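You operate a simulated robot arm through the tools that you are given. There is no shell and no other tool.

You run a simulated two-armed robot. Do the job below in one go: nothing can be reset, and whatever is moved stays where it is left.

JOB
Cure the sleeve for 20 minutes at air level mid.
Fine: blue button, then green button; one run, heat left at 150 C; watch till the screen says done.

The check looks at the end state, three seconds after you hand in, the way a careful person would. Anything else that was tipped, shoved, dropped, spilled or broken makes it a failure.

ROBOT AND FRAMES
Two 7-joint arms with two-finger parallel grippers on one trunk that stands fixed in place. Base frame: the origin is at the foot of the trunk, x ahead of it, y to its left, z up. Readings come in mm, rad, newtons and seconds.
The left shoulder is at [50, 165, 1255], the right one opposite. With the tool pointing down near the work surface each hand reaches from about 100 to 660 mm from the base axis, measured 20 degrees to its own side. Payload 3.91 kg a hand.
The TCP of each hand is the grasp point between the finger pads, 30 mm short of the fingertips. In the tool frame z runs along the fingers and y along their closing line. Largest opening 110 mm; finger width 20, thickness 10; the body of the gripper, 48 by 112 mm, starts 55 mm behind the TCP.
Orientation is that of the tool frame in the base frame, as [roll, pitch, yaw] about the fixed x, y, z axes, in that order (R = Rz(yaw) Ry(pitch) Rx(roll)). With the fingers straight down and closing along the base's y, the tool's x points along the base's -x, its y along +y and its z along -z.

CONTROLS
- The arms move only by the tool step_arm. It takes "left_rows", "right_rows" or both (then of equal length, played together; a hand with none holds still); each is a list of rows, each a list of 2 entries, a list of its own where there are three numbers: the shift along the tool's x, y, z in mm, then the turn, a rotation vector about the tool's x, y, z in rad. In form: [[[x, y, z], [ax, ay, az]], ...]. A call has 1 to 20 rows; each row shifts and turns the commanded pose from where the row before left it, along the tool's axes as they then stand. "left_grip" and "right_grip" are, for a hand that has rows, the opening, from 0 (shut) to 1 (fully open), set as the call begins (left out, the last holds). Rows are played at 5 a second. More than 50 mm and 0.15 rad between two rows, or a gripper value outside its range, and nothing of the call is played. Where a pose cannot be reached the arm comes as near as it can. A force on the tool above 40 N (or 10 N above the force at the start of the call, whichever is more), or a blocked arm, ends the call early, and 0.2 s more pass. The fingers move at their own pace (about 45 mm/s each) and stop on an object; they squeeze with about 43 N. The grip force told is the motor's: it shows also when the fingers shut on nothing. Time passes only in rows, and 0.2 s behind the last, so rows that do not move let the fingers close. It gives the time, the measured TCP pose, the force on the tool (base axes), the opening and the grip force at its end, in the units of the frame above (readings bear some noise), with the torque about the TCP (base axes, N m) and any sound that the robot's microphone picked up.
- Cameras (640 x 400 px; columns grow to the right, rows downward): "scene" is now at [126, 43.5, 1454.7]; the picture's right is [0.46, -0.89, 0.00], its down [-0.21, -0.11, -0.97] and it looks along [0.86, 0.45, -0.24] (base axes); focal length 214 px, centre (320, 200). "left" rides on the left gripper at [72, -17, -103] in its tool frame; the picture's right is [0.23, 0.97, 0.00], its down [-0.76, 0.18, -0.62] and it looks along [-0.61, 0.14, 0.78] (tool axes); focal length 222 px, centre (320, 200). "right" rides on the right gripper at [72, 17, -103] in its tool frame; the picture's right is [-0.23, 0.97, 0.00], its down [-0.76, -0.18, -0.62] and it looks along [-0.61, -0.14, 0.78] (tool axes); focal length 222 px, centre (320, 200).
- grab_frame(camera): a new picture of that camera. The clock stands still meanwhile.
- lift_body(by): slides the trunk up (or, below 0, down) by that many mm; the arms and the scene camera ride with it, the base frame stays. It gives what a move gives, with no picture.
- head_to(pan, tilt): turns the head with the scene camera to pan (to the left, within 1.396 rad either way) and tilt (down, from -0.506 to 1.204), counted from straight ahead of the robot. It gives what a move gives.
- locate(camera, pixels): for up to 12 pixels [column, row] of the newest picture of that camera ("zoom" is the newest enlarged one), the place [x, y, z] in the base frame of the surface seen there, good to about 2 mm, but the place of the scene camera against the robot may be out by one fixed shift of up to 18 mm in any direction. The clock stands still meanwhile.
- inspect(camera, box): a new picture of the part [left, top, right, bottom] of that camera's present view, enlarged. The clock stands still meanwhile.
- hand_in(): hands the job in; it is judged then, once.

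Open the grippers and draw the arms clear of the work before you hand the job in, unless the task says otherwise.

The tools are called after "Request:" as name(argument=value, ...) on one line, values as JSON. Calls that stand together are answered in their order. step_arm: Moves the arms, as the interface text tells. Its arguments: {"type":"object","properties":{"left_rows":{"type":"array","items":{"type":"array"}},"left_grip":{"type":"number"},"right_rows":{"type":"array","items":{"type":"array"}},"right_grip":{"type":"number"}},"required":[]} The other tools are called the same way: lift_body (by) slides the trunk up or down; head_to (pan, tilt) turns the head that bears the scene camera; grab_frame (camera) takes a picture; locate (camera, pixels) gives the place of the surface under pixels of a picture; inspect (camera, box) takes an enlarged picture of a part of a camera's view; hand_in () hands the job in.

At the start:

```text
time: 0.0
left_tcp_pos: [222.7, 275.3, 1419.7]
left_orientation: [-3.14, 0.001, -3.139]
left_ft_force: [-0.5, -0.7, 0.2]
left_ft_torque: [0.0, 0.01, -0.02]
left_finger_gap: 109.9
left_grasp_force: 0.1
right_tcp_pos: [284.0, 49.7, 1419.7]
right_orientation: [-3.14, 0.0, -3.14]
right_ft_force: [0.4, -0.1, 0.0]
right_ft_torque: [0.02, 0.0, 0.0]
right_finger_gap: 110.0
right_grasp_force: 0.1
trunk travel left (down, up): [-475.0, 28.0]
head pan, tilt: [0.482, 0.241]
```

scene: 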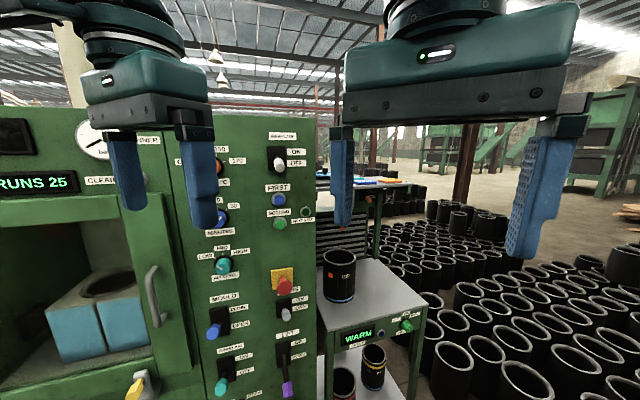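
right: 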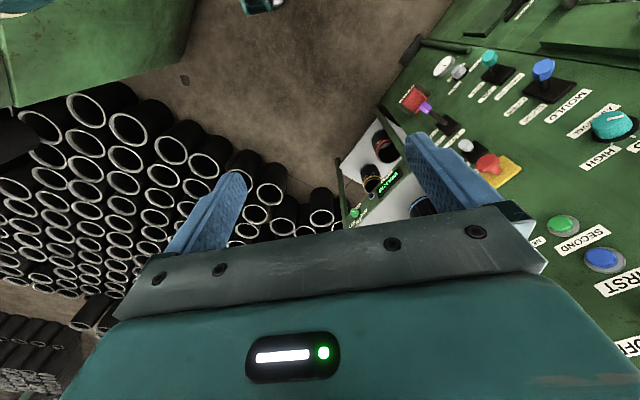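
left: 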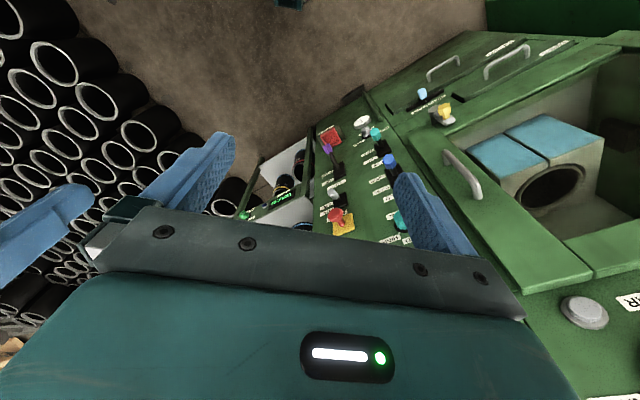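

The pictures show a green curing machine with a control panel, an open mould chamber with door at left, and a table with black sleeves. I look closer at the panel before moving anything.

Request:
inspect(camera="scene", box=[180, 120, 340, 220])

Request:
inspect(camera="scene", box=[180, 220, 340, 400])

Request:
inspect(camera="scene", box=[0, 100, 200, 400])

Request:
inspect(camera="scene", box=[300, 230, 460, 400])

```text
4.00 times, centred on (260, 170) of scene
```

zoom: 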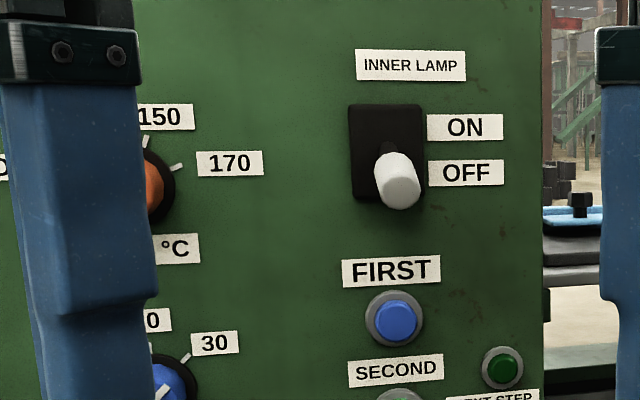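

```text
2.22 times, centred on (260, 310) of scene
```

zoom: 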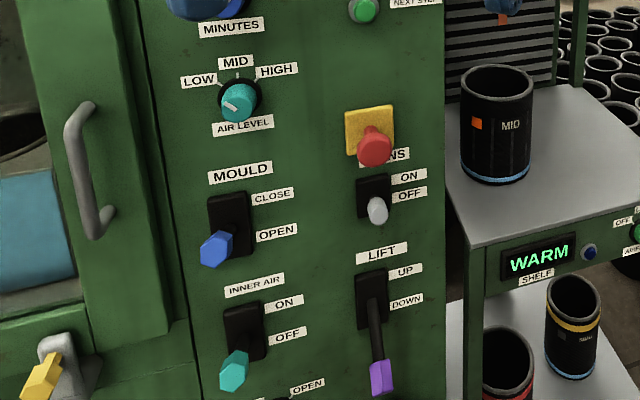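

```text
1.33 times, centred on (100, 250) of scene
```

zoom: 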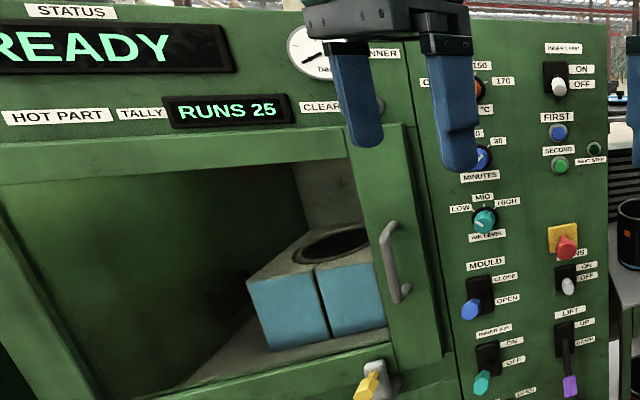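

```text
2.35 times, centred on (380, 315) of scene
```

zoom: 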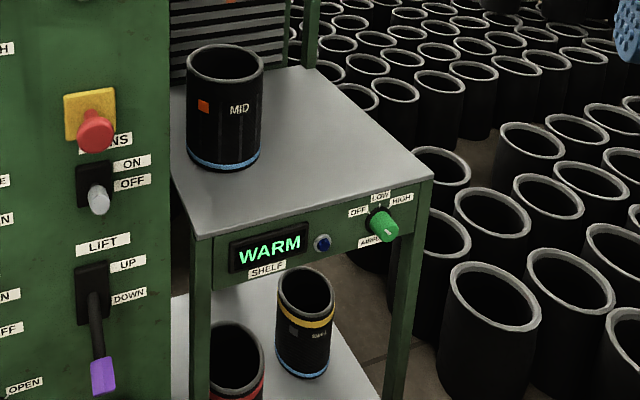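

The sleeve on the shelf reads "MID", the status reads READY, and parts of the panel are hidden. I turn the head to see the rest.

Request:
head_to(pan=1.0, tilt=0.45)

Request:
grab_frame(camera="scene")

Request:
head_to(pan=0.3, tilt=0.7)

Request:
grab_frame(camera="scene")

Request:
head_to(pan=-0.6, tilt=0.6)

Request:
grab_frame(camera="scene")

```text
time: 0.9
left_tcp_pos: [221.8, 273.5, 1419.9]
left_orientation: [3.141, 0.002, -3.14]
left_ft_force: [-0.1, 0.4, 1.1]
left_ft_torque: [-0.02, 0.0, 0.03]
left_finger_gap: 110.0
left_grasp_force: 0.0
right_tcp_pos: [283.4, 50.4, 1418.8]
right_orientation: [-3.141, 0.001, 3.141]
right_ft_force: [0.8, 0.6, -0.5]
right_ft_torque: [0.03, 0.01, 0.02]
right_finger_gap: 110.1
right_grasp_force: 0.2
trunk travel left (down, up): [-475.0, 28.0]
head pan, tilt: [1.0, 0.45]
```

```text
taken
```

scene: 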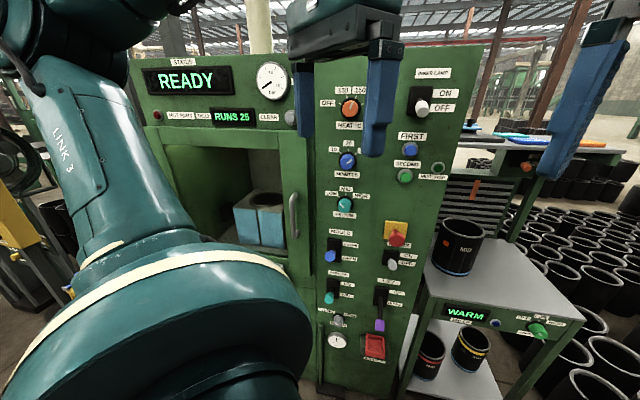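

```text
time: 2.0
left_tcp_pos: [221.2, 273.0, 1419.8]
left_orientation: [-3.141, 0.002, -3.139]
left_ft_force: [-0.1, -0.3, 0.2]
left_ft_torque: [0.01, 0.01, -0.01]
left_finger_gap: 109.9
left_grasp_force: 0.1
right_tcp_pos: [284.0, 50.1, 1420.1]
right_orientation: [-3.141, 0.001, -3.141]
right_ft_force: [0.5, -0.4, -0.2]
right_ft_torque: [-0.01, -0.02, -0.03]
right_finger_gap: 110.1
right_grasp_force: 0.1
trunk travel left (down, up): [-475.0, 28.0]
head pan, tilt: [0.3, 0.7]
```

```text
taken
```

scene: 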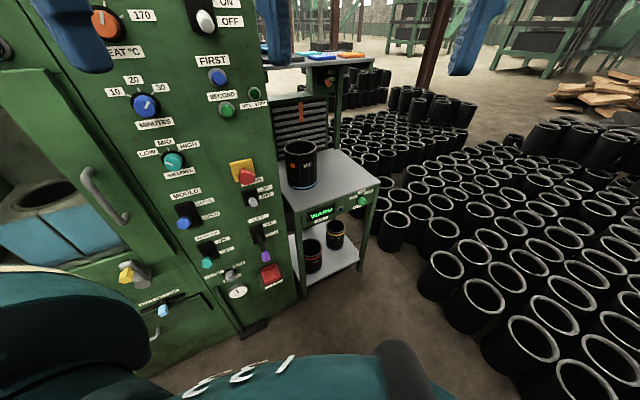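

```text
time: 3.2
left_tcp_pos: [221.3, 274.4, 1419.5]
left_orientation: [3.141, 0.003, -3.14]
left_ft_force: [0.2, 0.1, 0.6]
left_ft_torque: [0.02, -0.03, 0.02]
left_finger_gap: 110.1
left_grasp_force: 0.0
right_tcp_pos: [283.5, 50.0, 1420.3]
right_orientation: [3.141, 0.0, -3.14]
right_ft_force: [-0.3, -0.5, -0.4]
right_ft_torque: [-0.01, 0.03, -0.01]
right_finger_gap: 110.2
right_grasp_force: 0.1
trunk travel left (down, up): [-475.0, 28.0]
head pan, tilt: [-0.6, 0.6]
```

```text
taken
```

scene: 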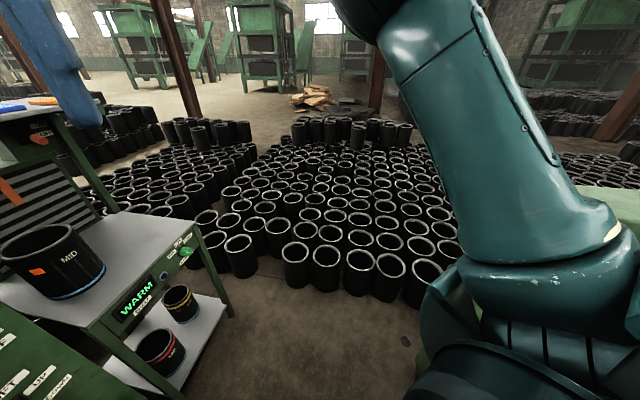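

There are three sleeves near the shelf (MID with blue band, a red band, a yellow band) and more controls low on the panel. I turn back to the machine and enlarge the parts.

Request:
head_to(pan=0.85, tilt=0.6)

Request:
grab_frame(camera="scene")

Request:
inspect(camera="scene", box=[280, 20, 440, 120])

Request:
inspect(camera="scene", box=[280, 120, 440, 220])

Request:
inspect(camera="scene", box=[280, 200, 440, 300])

Request:
inspect(camera="scene", box=[280, 280, 440, 380])

Request:
inspect(camera="scene", box=[150, 40, 310, 140])

Request:
inspect(camera="scene", box=[150, 130, 310, 230])

Request:
inspect(camera="scene", box=[420, 180, 580, 280])

```text
time: 4.8
left_tcp_pos: [221.4, 274.5, 1419.8]
left_orientation: [3.141, 0.003, -3.139]
left_ft_force: [-0.1, 0.5, -0.2]
left_ft_torque: [-0.01, -0.01, -0.05]
left_finger_gap: 110.0
left_grasp_force: 0.0
right_tcp_pos: [284.3, 51.0, 1419.8]
right_orientation: [3.137, 0.0, 3.127]
right_ft_force: [19.9, 55.6, 6.5]
right_ft_torque: [-5.67, 2.69, -5.19]
right_finger_gap: 110.0
right_grasp_force: 0.0
trunk travel left (down, up): [-475.0, 28.0]
head pan, tilt: [0.85, 0.6]
```

```text
taken
```

scene: 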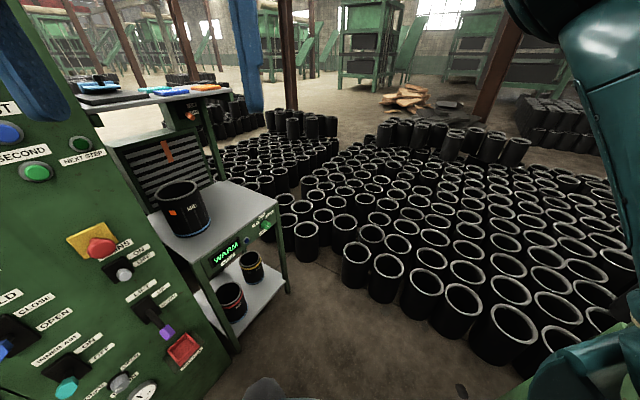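

```text
4.00 times, centred on (360, 70) of scene
```

zoom: 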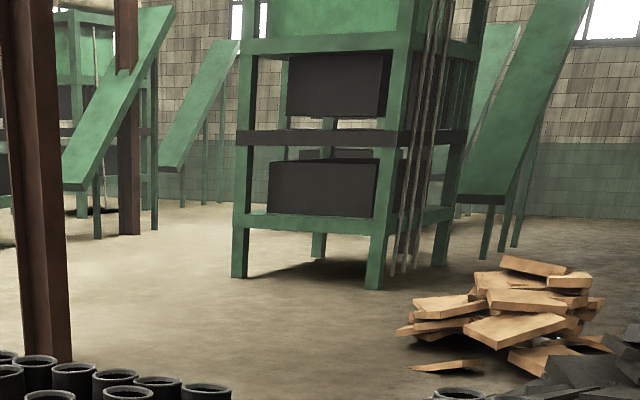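

```text
4.00 times, centred on (360, 170) of scene
```

zoom: 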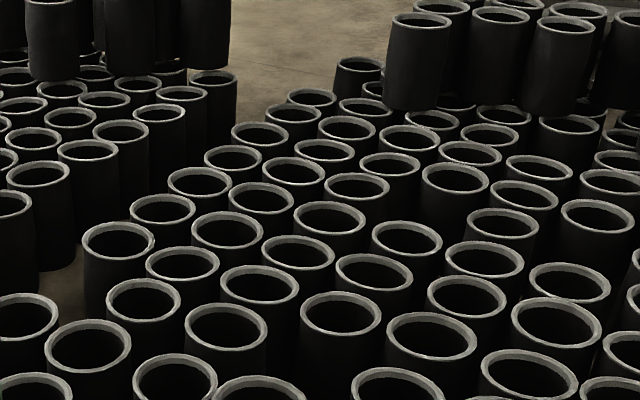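

```text
4.00 times, centred on (360, 250) of scene
```

zoom: 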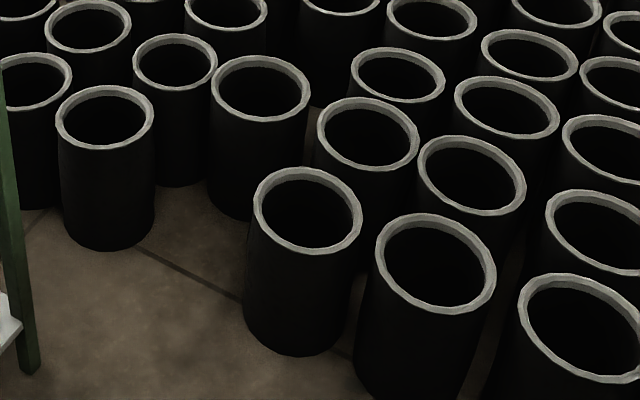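

```text
4.00 times, centred on (360, 330) of scene
```

zoom: 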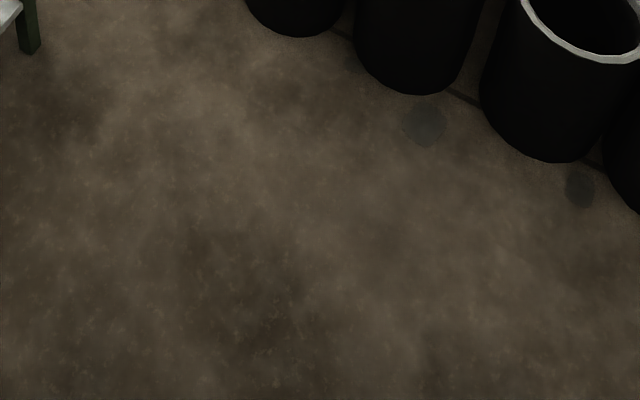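

```text
4.00 times, centred on (230, 90) of scene
```

zoom: 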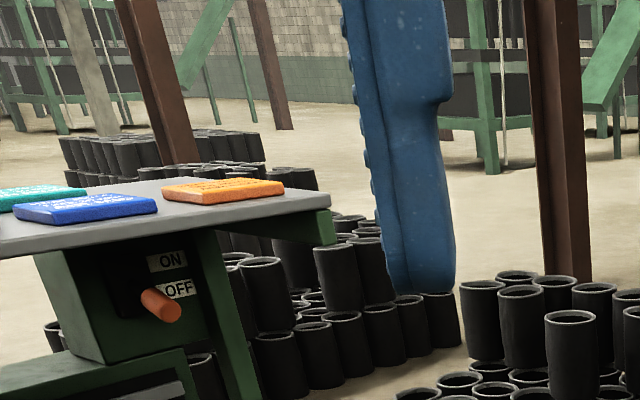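

```text
4.00 times, centred on (230, 180) of scene
```

zoom: 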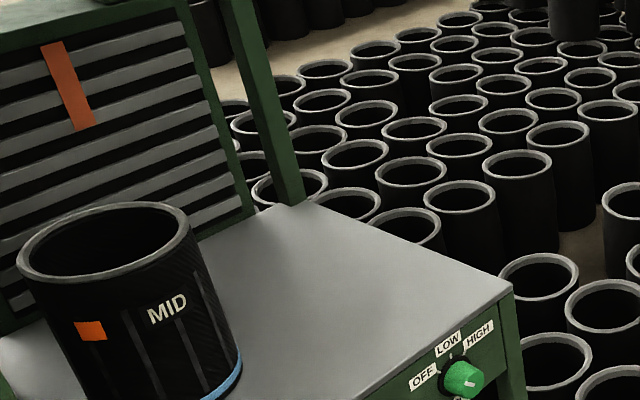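

```text
4.00 times, centred on (500, 230) of scene
```

zoom: 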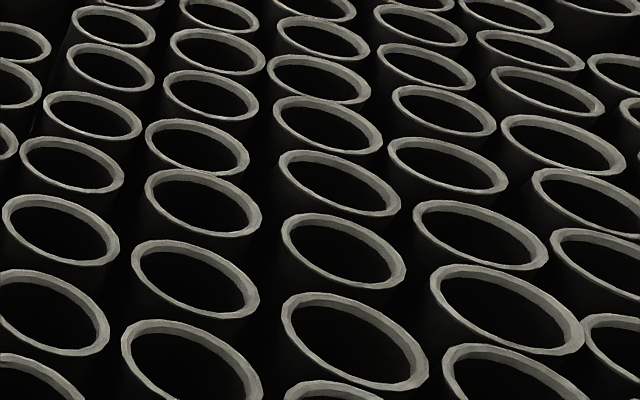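

The picture shows the head not having come all the way to pan 0.85 while the right arm reads a 55 N force, so something (perhaps head against right arm) is pressing. I take a fresh picture by a small head turn to see where it stands.

Request:
head_to(pan=0.1, tilt=0.5)

Request:
grab_frame(camera="scene")

Request:
grab_frame(camera="right")

Request:
grab_frame(camera="left")

```text
time: 5.9
left_tcp_pos: [222.3, 274.1, 1420.1]
left_orientation: [3.141, 0.002, -3.141]
left_ft_force: [0.4, -0.4, 0.6]
left_ft_torque: [0.0, 0.02, -0.01]
left_finger_gap: 110.0
left_grasp_force: 0.1
right_tcp_pos: [284.2, 50.3, 1423.1]
right_orientation: [3.131, -0.001, 3.129]
right_ft_force: [11.4, 52.9, 34.9]
right_ft_torque: [-5.05, 4.33, -4.74]
right_finger_gap: 110.1
right_grasp_force: 0.0
trunk travel left (down, up): [-475.0, 28.0]
head pan, tilt: [0.099, 0.499]
```

```text
taken
```

scene: 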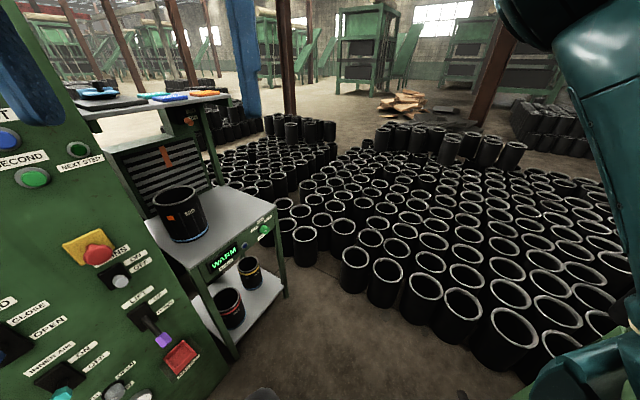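

```text
taken
```

right: 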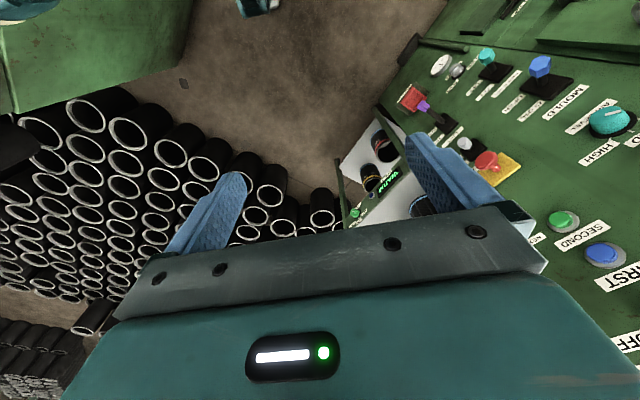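

```text
taken
```

left: 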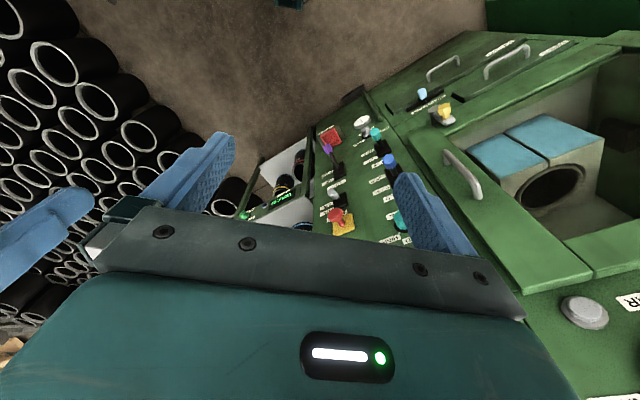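

The head seems stuck near pan −0.2, pushing the right arm to +y. I turn it back to the right to release the force.

Request:
head_to(pan=-0.5, tilt=0.5)

Request:
grab_frame(camera="scene")

```text
time: 6.9
left_tcp_pos: [221.9, 273.0, 1420.9]
left_orientation: [3.141, 0.002, -3.139]
left_ft_force: [0.7, 0.4, -1.1]
left_ft_torque: [0.01, 0.0, -0.01]
left_finger_gap: 110.0
left_grasp_force: 0.0
right_tcp_pos: [283.7, 49.0, 1420.3]
right_orientation: [-3.141, 0.001, -3.14]
right_ft_force: [-0.5, 0.0, 0.1]
right_ft_torque: [0.02, 0.0, -0.01]
right_finger_gap: 110.2
right_grasp_force: 0.1
trunk travel left (down, up): [-475.0, 28.0]
head pan, tilt: [-0.499, 0.499]
```

```text
taken
```

scene: 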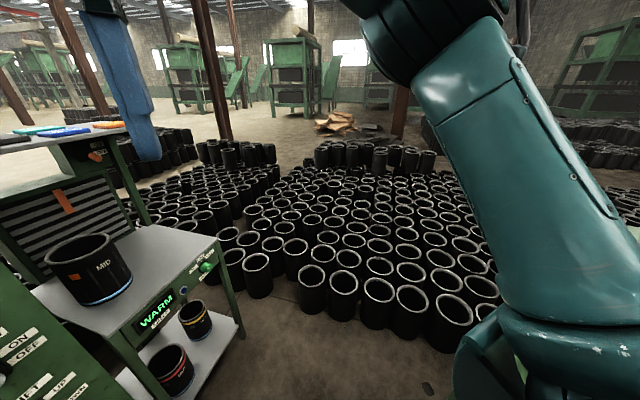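

The force is released. Before moving the right hand I locate the panel around it with the right hand's camera so that it stays clear.

Request:
locate(camera="right", pixels=[[605, 258], [562, 222], [487, 162], [612, 122], [541, 65], [490, 55], [426, 108], [410, 98], [440, 64], [395, 180], [356, 212], [20, 80]])

Request:
locate(camera="left", pixels=[[460, 175], [445, 112], [422, 95], [550, 190], [500, 160], [585, 310], [390, 160], [376, 133], [560, 265], [480, 60], [330, 150], [275, 203]])

```text
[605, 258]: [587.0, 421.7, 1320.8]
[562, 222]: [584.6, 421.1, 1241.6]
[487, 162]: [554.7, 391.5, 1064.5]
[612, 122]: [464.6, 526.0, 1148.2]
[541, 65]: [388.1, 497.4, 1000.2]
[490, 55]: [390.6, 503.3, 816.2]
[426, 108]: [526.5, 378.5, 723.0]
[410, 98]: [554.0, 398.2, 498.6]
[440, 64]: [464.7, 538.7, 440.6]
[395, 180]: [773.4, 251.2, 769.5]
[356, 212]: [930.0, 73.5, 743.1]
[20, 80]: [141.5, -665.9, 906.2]
```

```text
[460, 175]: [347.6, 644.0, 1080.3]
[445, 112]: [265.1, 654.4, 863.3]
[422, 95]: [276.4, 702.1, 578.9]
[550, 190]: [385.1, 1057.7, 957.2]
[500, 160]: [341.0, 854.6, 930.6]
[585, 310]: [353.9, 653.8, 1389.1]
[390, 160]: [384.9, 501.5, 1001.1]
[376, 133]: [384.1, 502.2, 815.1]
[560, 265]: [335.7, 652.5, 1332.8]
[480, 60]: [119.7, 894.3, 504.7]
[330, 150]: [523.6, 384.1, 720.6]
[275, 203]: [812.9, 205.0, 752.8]
```

The panel plane lies about 700 mm from the base axis facing the robot, so there's room. I move the right hand 100 mm forward and 60 mm to the right to clear the head.

Request:
step_arm(right_rows=[[[-25, 0, 0], [0, 0, 0]], [[-25, 0, 0], [0, 0, 0]], [[-25, -10, 0], [0, 0, 0]], [[-25, -20, 10], [0, 0, 0]], [[-10, -20, 20], [0, 0, 0]], [[0, -20, 30], [0, 0, 0]], [[0, -30, 30], [0, 0, 0]], [[0, -30, 30], [0, 0, 0]]])

Request:
head_to(pan=0.0, tilt=0.3)

Request:
grab_frame(camera="scene")

```text
time: 8.7
left_tcp_pos: [221.6, 272.8, 1420.2]
left_orientation: [3.141, 0.002, -3.14]
left_ft_force: [0.3, -0.6, 0.0]
left_ft_torque: [0.03, 0.02, -0.03]
left_finger_gap: 109.9
left_grasp_force: 0.1
right_tcp_pos: [394.2, -82.3, 1299.5]
right_orientation: [3.139, 0.0, 3.141]
right_ft_force: [0.0, -0.8, -0.5]
right_ft_torque: [0.0, 0.0, 0.04]
right_finger_gap: 109.8
right_grasp_force: 0.0
trunk travel left (down, up): [-475.0, 28.0]
head pan, tilt: [-0.499, 0.499]
```

```text
time: 9.6
left_tcp_pos: [223.1, 274.3, 1420.2]
left_orientation: [3.141, 0.001, -3.14]
left_ft_force: [-0.8, -0.4, 0.3]
left_ft_torque: [-0.02, 0.04, 0.03]
left_finger_gap: 109.9
left_grasp_force: 0.1
right_tcp_pos: [395.3, -79.5, 1299.8]
right_orientation: [-3.141, 0.0, 3.141]
right_ft_force: [-0.6, -0.5, -0.4]
right_ft_torque: [0.0, -0.01, 0.01]
right_finger_gap: 109.9
right_grasp_force: 0.1
trunk travel left (down, up): [-475.0, 28.0]
head pan, tilt: [0.0, 0.3]
```

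```text
taken
```

scene: 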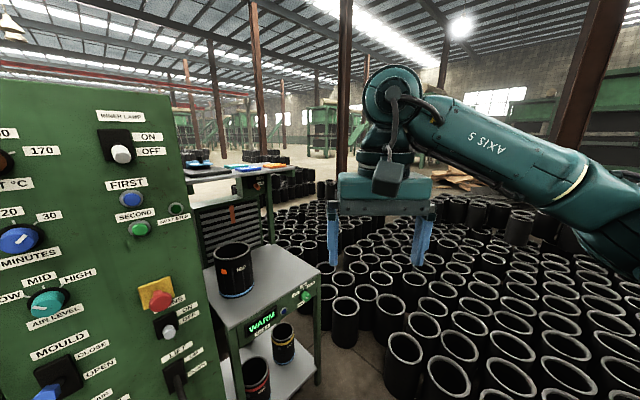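

The head moves freely now. I turn it toward the panel and enlarge the details.

Request:
head_to(pan=0.7, tilt=0.5)

Request:
grab_frame(camera="scene")

```text
time: 10.7
left_tcp_pos: [221.8, 273.5, 1420.0]
left_orientation: [-3.142, 0.0, -3.141]
left_ft_force: [0.2, 0.1, 0.5]
left_ft_torque: [0.02, 0.01, 0.0]
left_finger_gap: 109.8
left_grasp_force: 0.0
right_tcp_pos: [394.3, -79.3, 1300.0]
right_orientation: [3.141, 0.0, -3.141]
right_ft_force: [-0.2, 0.8, 1.0]
right_ft_torque: [-0.04, -0.01, 0.0]
right_finger_gap: 110.1
right_grasp_force: 0.0
trunk travel left (down, up): [-475.0, 28.0]
head pan, tilt: [0.7, 0.499]
```

```text
taken
```

scene: 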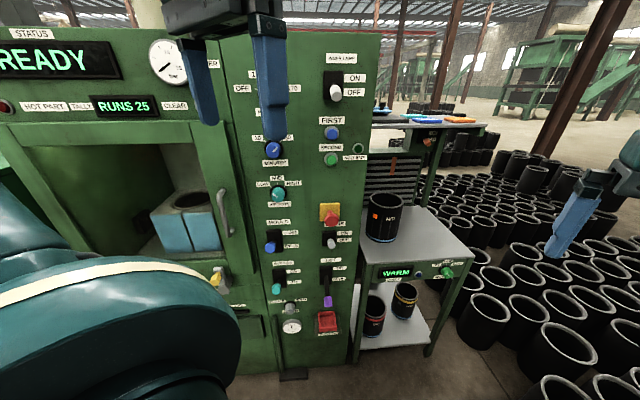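

Now the panel is well in view at columns 220–380. I enlarge its parts.

Request:
inspect(camera="scene", box=[220, 120, 380, 220])

Request:
inspect(camera="scene", box=[220, 200, 380, 300])

Request:
inspect(camera="scene", box=[220, 270, 380, 370])

Request:
inspect(camera="scene", box=[120, 160, 280, 260])

Request:
inspect(camera="scene", box=[350, 190, 470, 350])

Request:
inspect(camera="scene", box=[360, 90, 500, 200])

Request:
inspect(camera="scene", box=[0, 20, 220, 130])

```text
4.00 times, centred on (300, 170) of scene
```

zoom: 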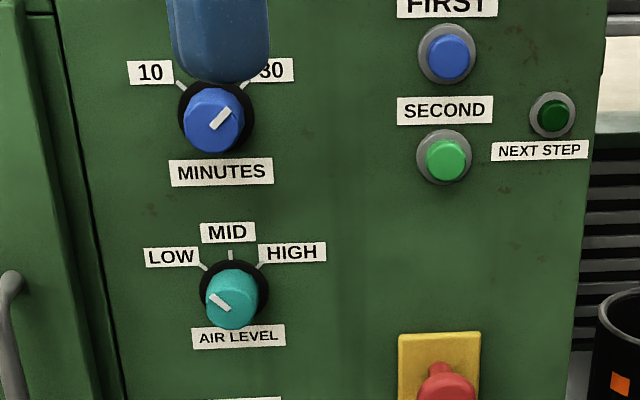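

```text
4.00 times, centred on (300, 250) of scene
```

zoom: 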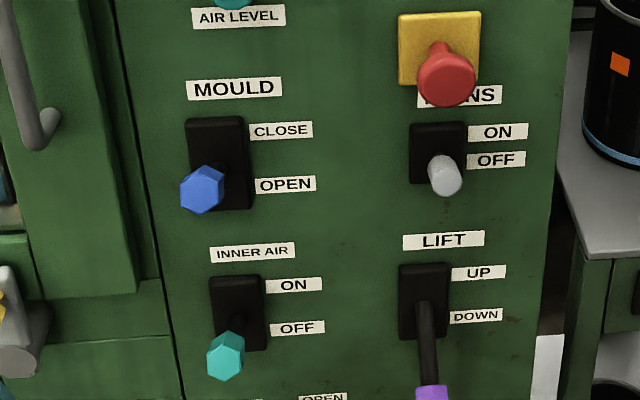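

```text
4.00 times, centred on (300, 320) of scene
```

zoom: 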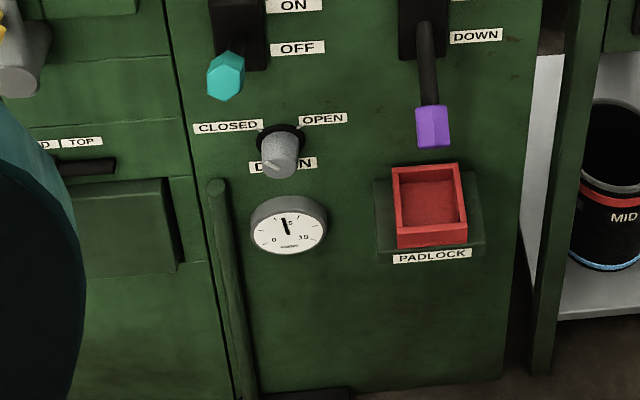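

```text
4.00 times, centred on (200, 210) of scene
```

zoom: 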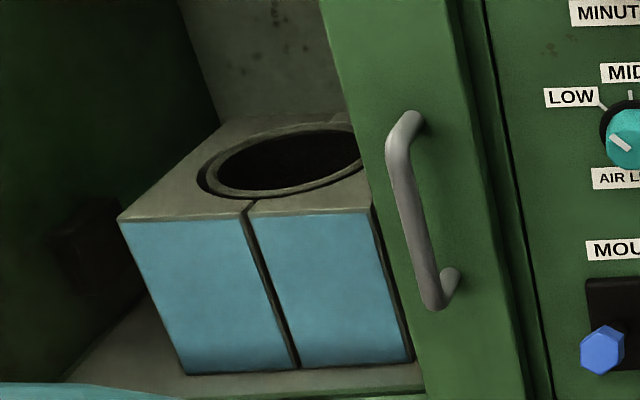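

```text
2.50 times, centred on (410, 270) of scene
```

zoom: 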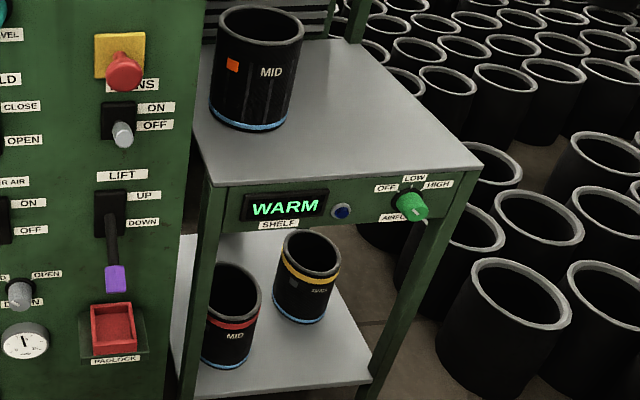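

```text
3.64 times, centred on (430, 145) of scene
```

zoom: 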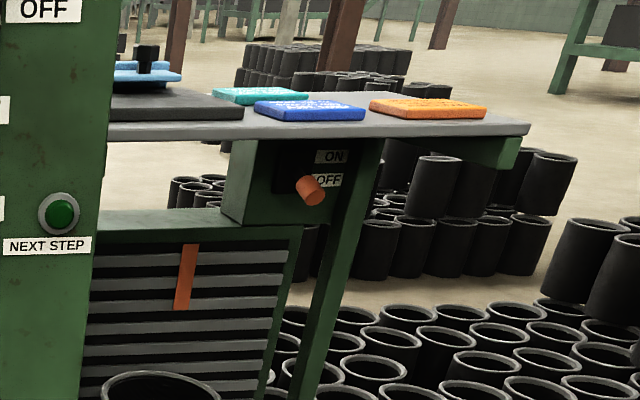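

```text
2.91 times, centred on (110, 75) of scene
```

zoom: 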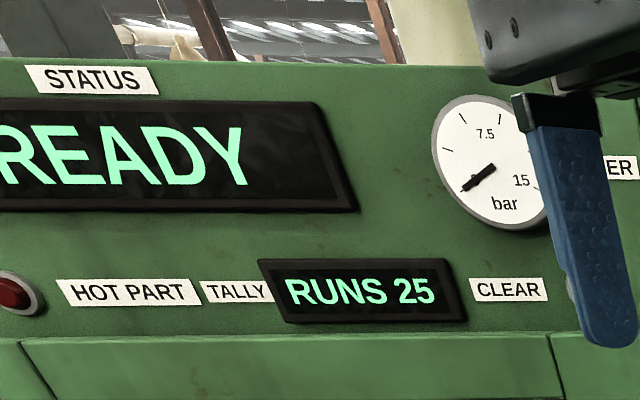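

Dials: MINUTES seems at 30, AIR LEVEL at LOW; MOULD open, LIFT down. There are cards on the bench behind (teal, blue, orange) with writing; I try to read them and the sleeves' marks.

Request:
inspect(camera="scene", box=[370, 100, 500, 140])

Request:
inspect(camera="scene", box=[408, 108, 456, 130])

Request:
inspect(camera="scene", box=[360, 270, 430, 345])

Request:
inspect(camera="scene", box=[220, 50, 310, 110])

Request:
inspect(camera="scene", box=[160, 170, 220, 215])

Request:
inspect(camera="scene", box=[200, 255, 270, 350])

```text
4.92 times, centred on (435, 120) of scene
```

zoom: 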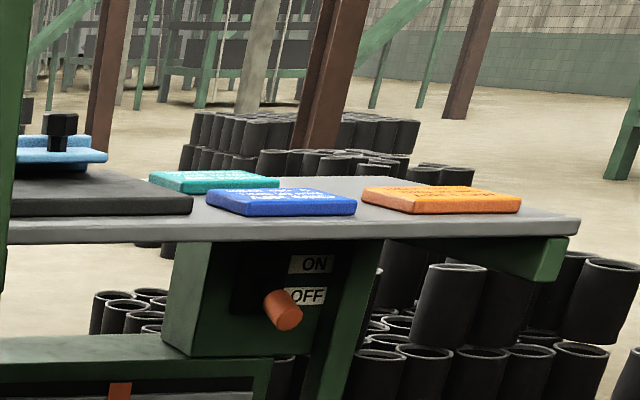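

```text
13.33 times, centred on (432, 119) of scene
```

zoom: 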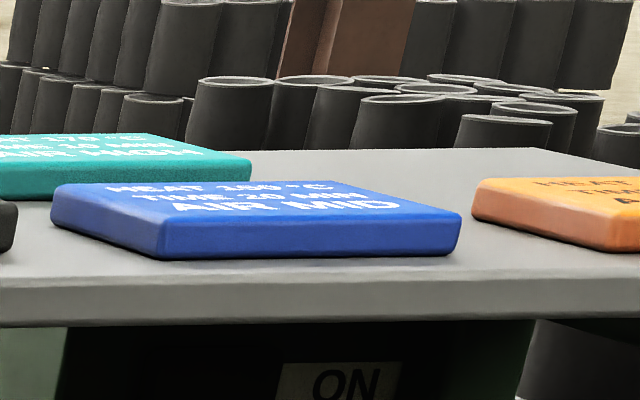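

```text
5.33 times, centred on (395, 308) of scene
```

zoom: 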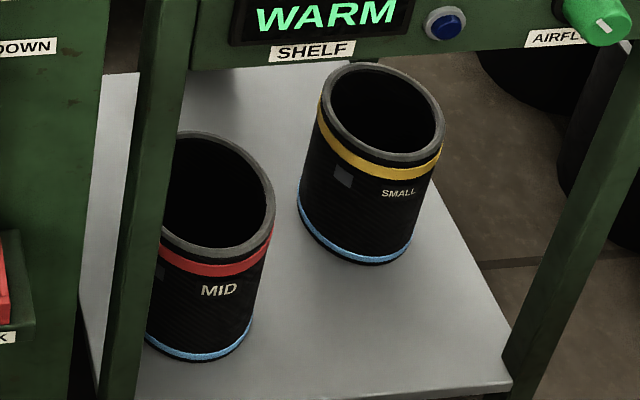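

```text
6.67 times, centred on (265, 80) of scene
```

zoom: 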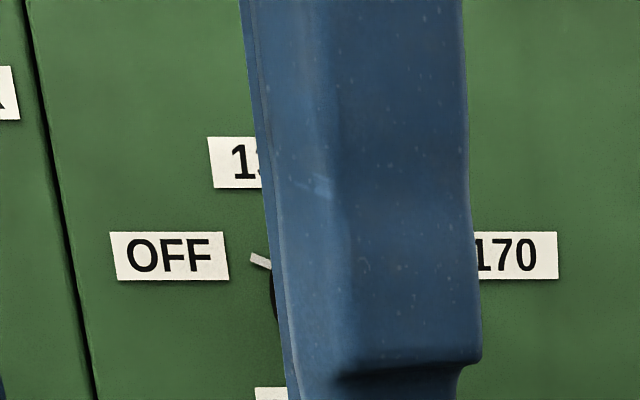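

```text
8.89 times, centred on (190, 192) of scene
```

zoom: 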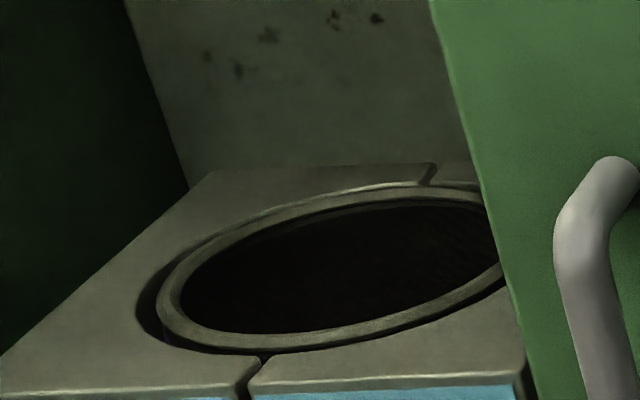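

```text
4.21 times, centred on (235, 302) of scene
```

zoom: 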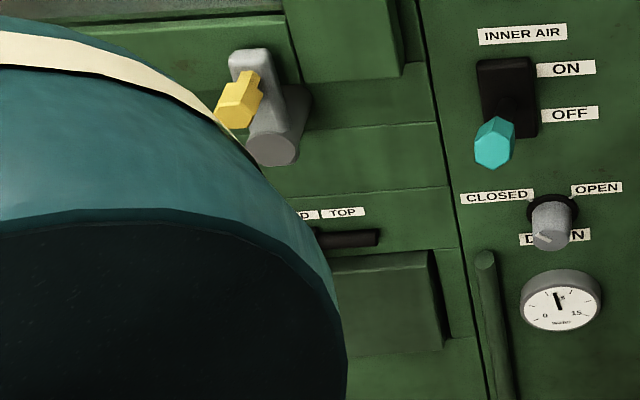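

The blue card reads HEAT 150 °C / TIME 20 MIN / AIR MID, matching the job, and a ring in the mould's bore suggests a sleeve is already in it. I yaw the left hand about 0.9 rad to the left so its camera sees the chamber and the door, and its finger clears the HEAT dial.

Request:
step_arm(left_rows=[[[0, 0, 0], [0, 0, -0.13]], [[0, 0, 0], [0, 0, -0.13]], [[0, 0, 0], [0, 0, -0.13]], [[0, 0, 0], [0, 0, -0.13]], [[0, 0, 0], [0, 0, -0.13]], [[0, 0, 0], [0, 0, -0.13]], [[0, 0, 0], [0, 0, -0.13]]])

Request:
grab_frame(camera="left")

Request:
grab_frame(camera="scene")

```text
time: 12.3
left_tcp_pos: [222.7, 273.0, 1420.0]
left_orientation: [-3.139, 0.001, -2.226]
left_ft_force: [-0.6, -0.3, 0.3]
left_ft_torque: [0.01, 0.05, 0.01]
left_finger_gap: 110.2
left_grasp_force: 0.1
right_tcp_pos: [395.4, -80.6, 1300.0]
right_orientation: [-3.141, -0.001, 3.141]
right_ft_force: [-0.7, 0.1, 0.0]
right_ft_torque: [-0.02, -0.01, 0.0]
right_finger_gap: 109.6
right_grasp_force: 0.0
trunk travel left (down, up): [-475.0, 28.0]
head pan, tilt: [0.7, 0.499]
```

```text
taken
```

left: 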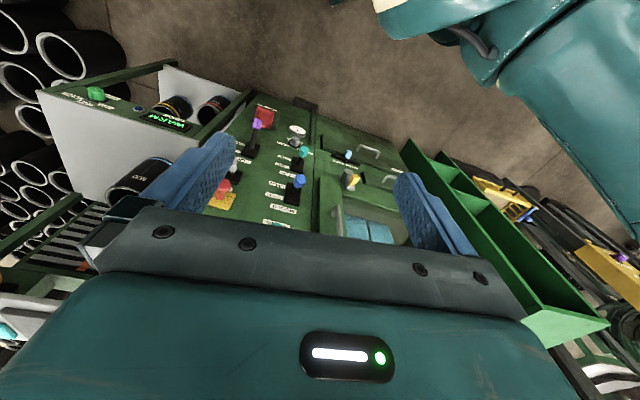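

```text
taken
```

scene: 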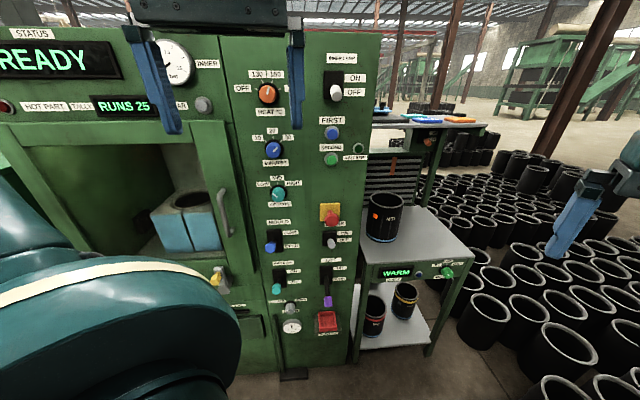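

The dials are now free of the finger. I enlarge the dials and the door area.

Request:
inspect(camera="scene", box=[220, 60, 340, 135])

Request:
inspect(camera="scene", box=[240, 120, 320, 210])

Request:
inspect(camera="left", box=[200, 90, 440, 240])

Request:
inspect(camera="scene", box=[180, 170, 260, 340])

```text
5.33 times, centred on (280, 98) of scene
```

zoom: 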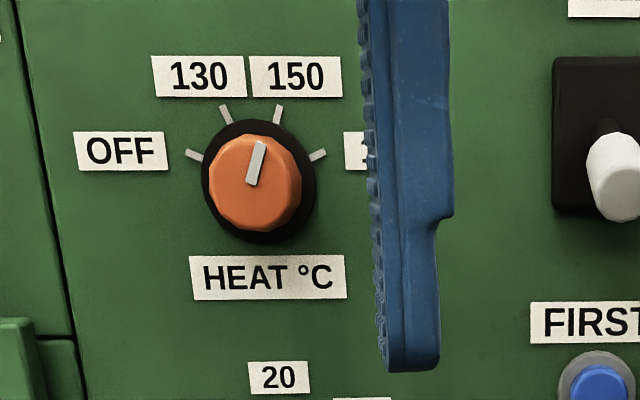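

```text
4.44 times, centred on (280, 165) of scene
```

zoom: 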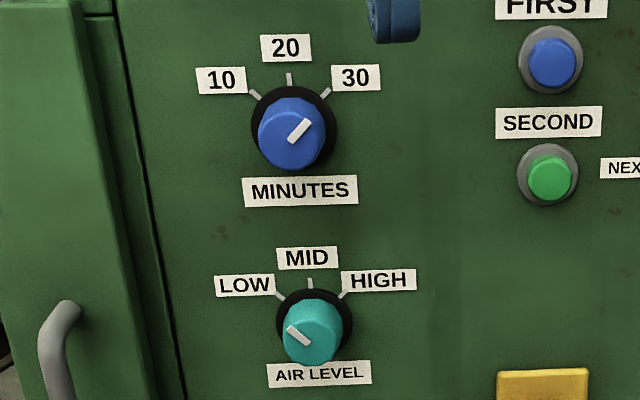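

```text
2.67 times, centred on (320, 165) of left
```

zoom: 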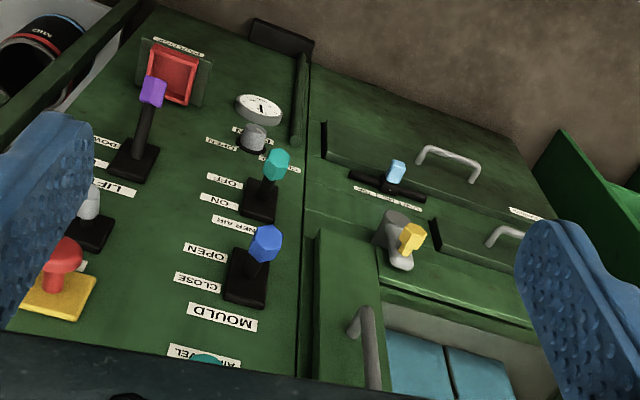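

```text
2.35 times, centred on (220, 255) of scene
```

zoom: 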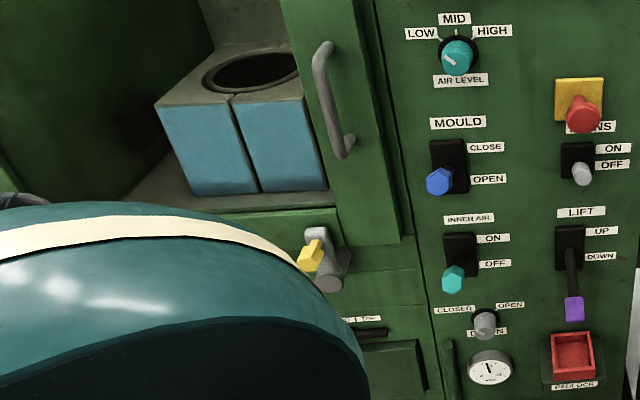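

HEAT is at 150, MINUTES at 30 (needs 20), AIR LEVEL at LOW (needs MID). I read the remaining labels around the yellow latch and the light-blue slider, and the mould.

Request:
inspect(camera="left", box=[310, 130, 400, 190])

Request:
inspect(camera="left", box=[320, 180, 420, 245])

Request:
inspect(camera="scene", box=[0, 90, 240, 250])

Request:
inspect(camera="left", box=[380, 120, 600, 360])

Request:
locate(camera="left", pixels=[[337, 215], [349, 180], [348, 155], [320, 190], [355, 230], [372, 228], [315, 150], [300, 185], [240, 165], [265, 105], [292, 140], [222, 190]])

```text
6.67 times, centred on (355, 160) of left
```

zoom: 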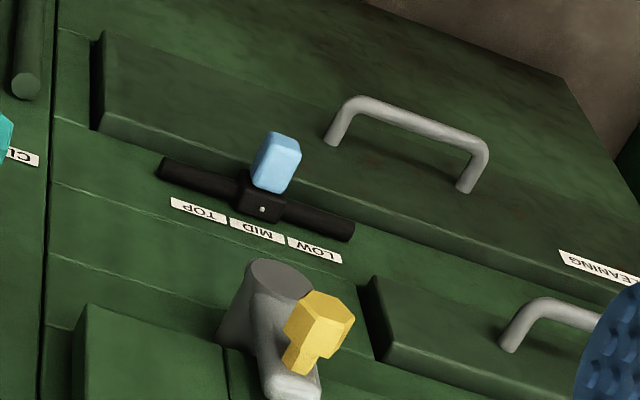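

```text
6.15 times, centred on (370, 212) of left
```

zoom: 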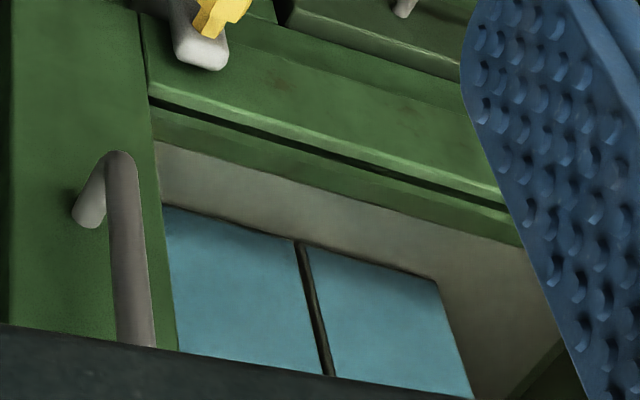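

```text
2.50 times, centred on (120, 170) of scene
```

zoom: 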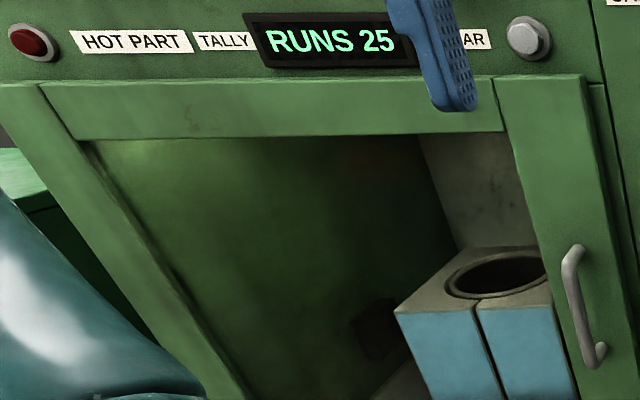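

```text
1.67 times, centred on (490, 240) of left
```

zoom: 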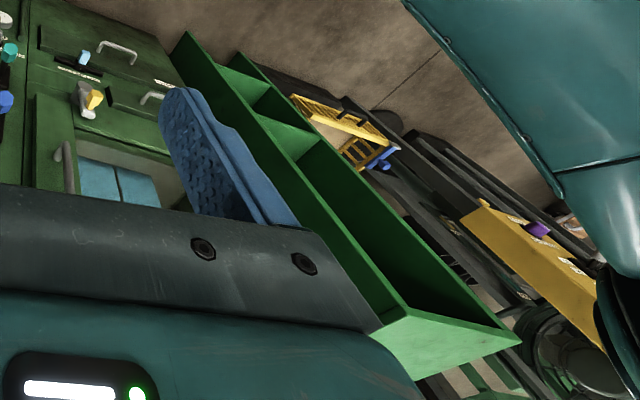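

```text
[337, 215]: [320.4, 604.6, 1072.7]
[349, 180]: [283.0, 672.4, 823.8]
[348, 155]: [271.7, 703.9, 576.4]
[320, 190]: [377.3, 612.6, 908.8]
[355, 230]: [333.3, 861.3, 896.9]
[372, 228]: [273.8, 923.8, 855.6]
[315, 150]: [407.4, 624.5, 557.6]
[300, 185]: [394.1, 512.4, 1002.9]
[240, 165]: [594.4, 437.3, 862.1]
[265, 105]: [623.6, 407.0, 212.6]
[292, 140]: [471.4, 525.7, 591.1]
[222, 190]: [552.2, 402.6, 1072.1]
```

The light-blue slider has TOP/MID/LOW labels. I need to learn the panel plane and whether the chamber door frame (window) is shut, so I locate plain panel points and door-frame points from the scene camera.

Request:
grab_frame(camera="scene")

Request:
locate(camera="scene", pixels=[[300, 110], [310, 180], [300, 260], [310, 330], [255, 180], [268, 160], [232, 150], [205, 160], [190, 105], [100, 130], [30, 160], [210, 270]])

Request:
locate(camera="scene", pixels=[[180, 230], [205, 230], [130, 180], [60, 180], [273, 148], [279, 195], [332, 134], [331, 159], [220, 210], [268, 95], [185, 200], [120, 245]])

```text
taken
```

scene: 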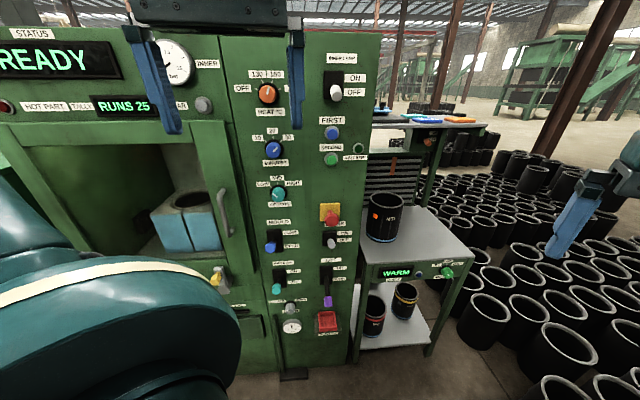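

```text
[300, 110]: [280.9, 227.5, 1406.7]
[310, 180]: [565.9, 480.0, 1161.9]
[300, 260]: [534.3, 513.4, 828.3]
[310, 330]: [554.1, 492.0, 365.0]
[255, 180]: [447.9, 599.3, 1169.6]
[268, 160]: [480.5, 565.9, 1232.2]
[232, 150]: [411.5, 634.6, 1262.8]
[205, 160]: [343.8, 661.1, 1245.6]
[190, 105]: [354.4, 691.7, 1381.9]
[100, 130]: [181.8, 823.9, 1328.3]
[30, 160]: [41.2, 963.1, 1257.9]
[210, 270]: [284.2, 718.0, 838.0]
```

```text
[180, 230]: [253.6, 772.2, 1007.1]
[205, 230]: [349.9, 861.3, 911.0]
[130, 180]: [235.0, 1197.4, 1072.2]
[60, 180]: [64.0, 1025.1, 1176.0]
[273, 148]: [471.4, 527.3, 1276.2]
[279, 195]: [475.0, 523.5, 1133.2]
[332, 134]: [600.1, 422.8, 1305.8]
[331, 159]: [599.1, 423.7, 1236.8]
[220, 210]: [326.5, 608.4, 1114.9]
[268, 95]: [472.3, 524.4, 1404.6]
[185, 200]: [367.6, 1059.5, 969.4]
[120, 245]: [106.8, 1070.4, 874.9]
```

The panel is the plane x+y≈1046, facing the robot at 45°, and the door frame stands 40 mm proud of it everywhere. I check whether there is glass in the frame and whether all of the frame lies in one plane (shut).

Request:
locate(camera="scene", pixels=[[178, 228], [180, 232], [184, 230], [160, 230], [150, 240], [140, 220], [100, 170], [90, 210], [185, 170], [170, 250], [150, 150], [225, 255]])

Request:
locate(camera="left", pixels=[[345, 232], [365, 205], [380, 215], [390, 225], [330, 205], [380, 205], [360, 200], [385, 190], [395, 235], [350, 205], [350, 198], [340, 195]])

Request:
inspect(camera="left", box=[310, 160, 420, 240])

```text
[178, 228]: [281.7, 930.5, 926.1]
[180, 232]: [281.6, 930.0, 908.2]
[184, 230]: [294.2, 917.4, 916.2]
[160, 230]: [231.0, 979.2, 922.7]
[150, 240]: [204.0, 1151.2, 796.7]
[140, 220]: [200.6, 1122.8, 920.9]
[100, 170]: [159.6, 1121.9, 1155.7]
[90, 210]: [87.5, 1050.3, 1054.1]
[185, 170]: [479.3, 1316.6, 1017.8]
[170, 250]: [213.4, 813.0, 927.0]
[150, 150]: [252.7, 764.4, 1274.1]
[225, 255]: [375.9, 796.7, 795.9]
```

```text
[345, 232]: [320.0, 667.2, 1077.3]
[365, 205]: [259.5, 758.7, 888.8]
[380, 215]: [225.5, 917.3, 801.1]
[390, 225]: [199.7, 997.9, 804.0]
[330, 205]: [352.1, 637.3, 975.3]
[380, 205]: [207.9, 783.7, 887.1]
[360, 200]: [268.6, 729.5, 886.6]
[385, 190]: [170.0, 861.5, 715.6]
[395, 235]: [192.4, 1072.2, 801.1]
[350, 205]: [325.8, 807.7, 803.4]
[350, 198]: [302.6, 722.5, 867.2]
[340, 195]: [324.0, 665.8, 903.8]
```

```text
5.00 times, centred on (365, 200) of left
```

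zoom: 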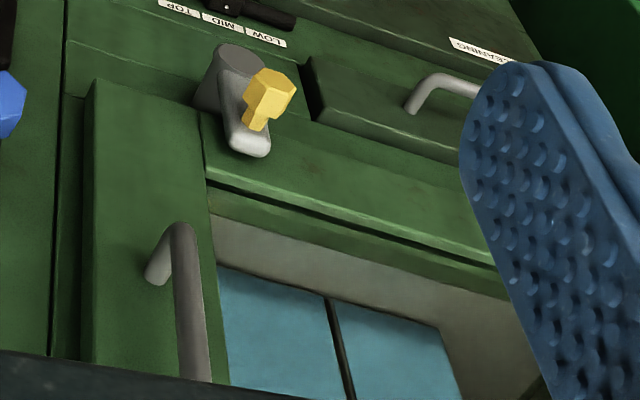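

The frame is one plane with a bottom bar and the yellow latch points up over it: the door looks shut and latched, with a sleeve in the mould. I set the left hand in front of the panel: move out and down, turning to face the panel squarely (yaw −135°), before tilting the fingers forward.

Request:
step_arm(left_rows=[[[0, 0, 0], [0, 0, 0.13]], [[-35, 0, 30], [0, 0, 0]], [[-35, 0, 30], [0, 0, 0]], [[-35, 0, 30], [0, 0, 0]], [[-35, 0, 30], [0, 0, 0]], [[-30, 0, 30], [0, 0, 0]], [[-10, 0, 20], [0, 0, 0]], [[0, 0, 0], [0, 0, 0]]])

```text
time: 14.1
left_tcp_pos: [349.5, 401.2, 1249.6]
left_orientation: [-3.14, 0.001, -2.359]
left_ft_force: [-0.8, -0.8, 0.0]
left_ft_torque: [0.01, 0.0, 0.0]
left_finger_gap: 110.1
left_grasp_force: 0.0
right_tcp_pos: [394.9, -80.7, 1300.0]
right_orientation: [-3.14, -0.001, 3.141]
right_ft_force: [0.0, -0.5, -0.2]
right_ft_torque: [0.03, 0.0, -0.01]
right_finger_gap: 110.0
right_grasp_force: 0.0
trunk travel left (down, up): [-475.0, 28.0]
head pan, tilt: [0.7, 0.499]
```

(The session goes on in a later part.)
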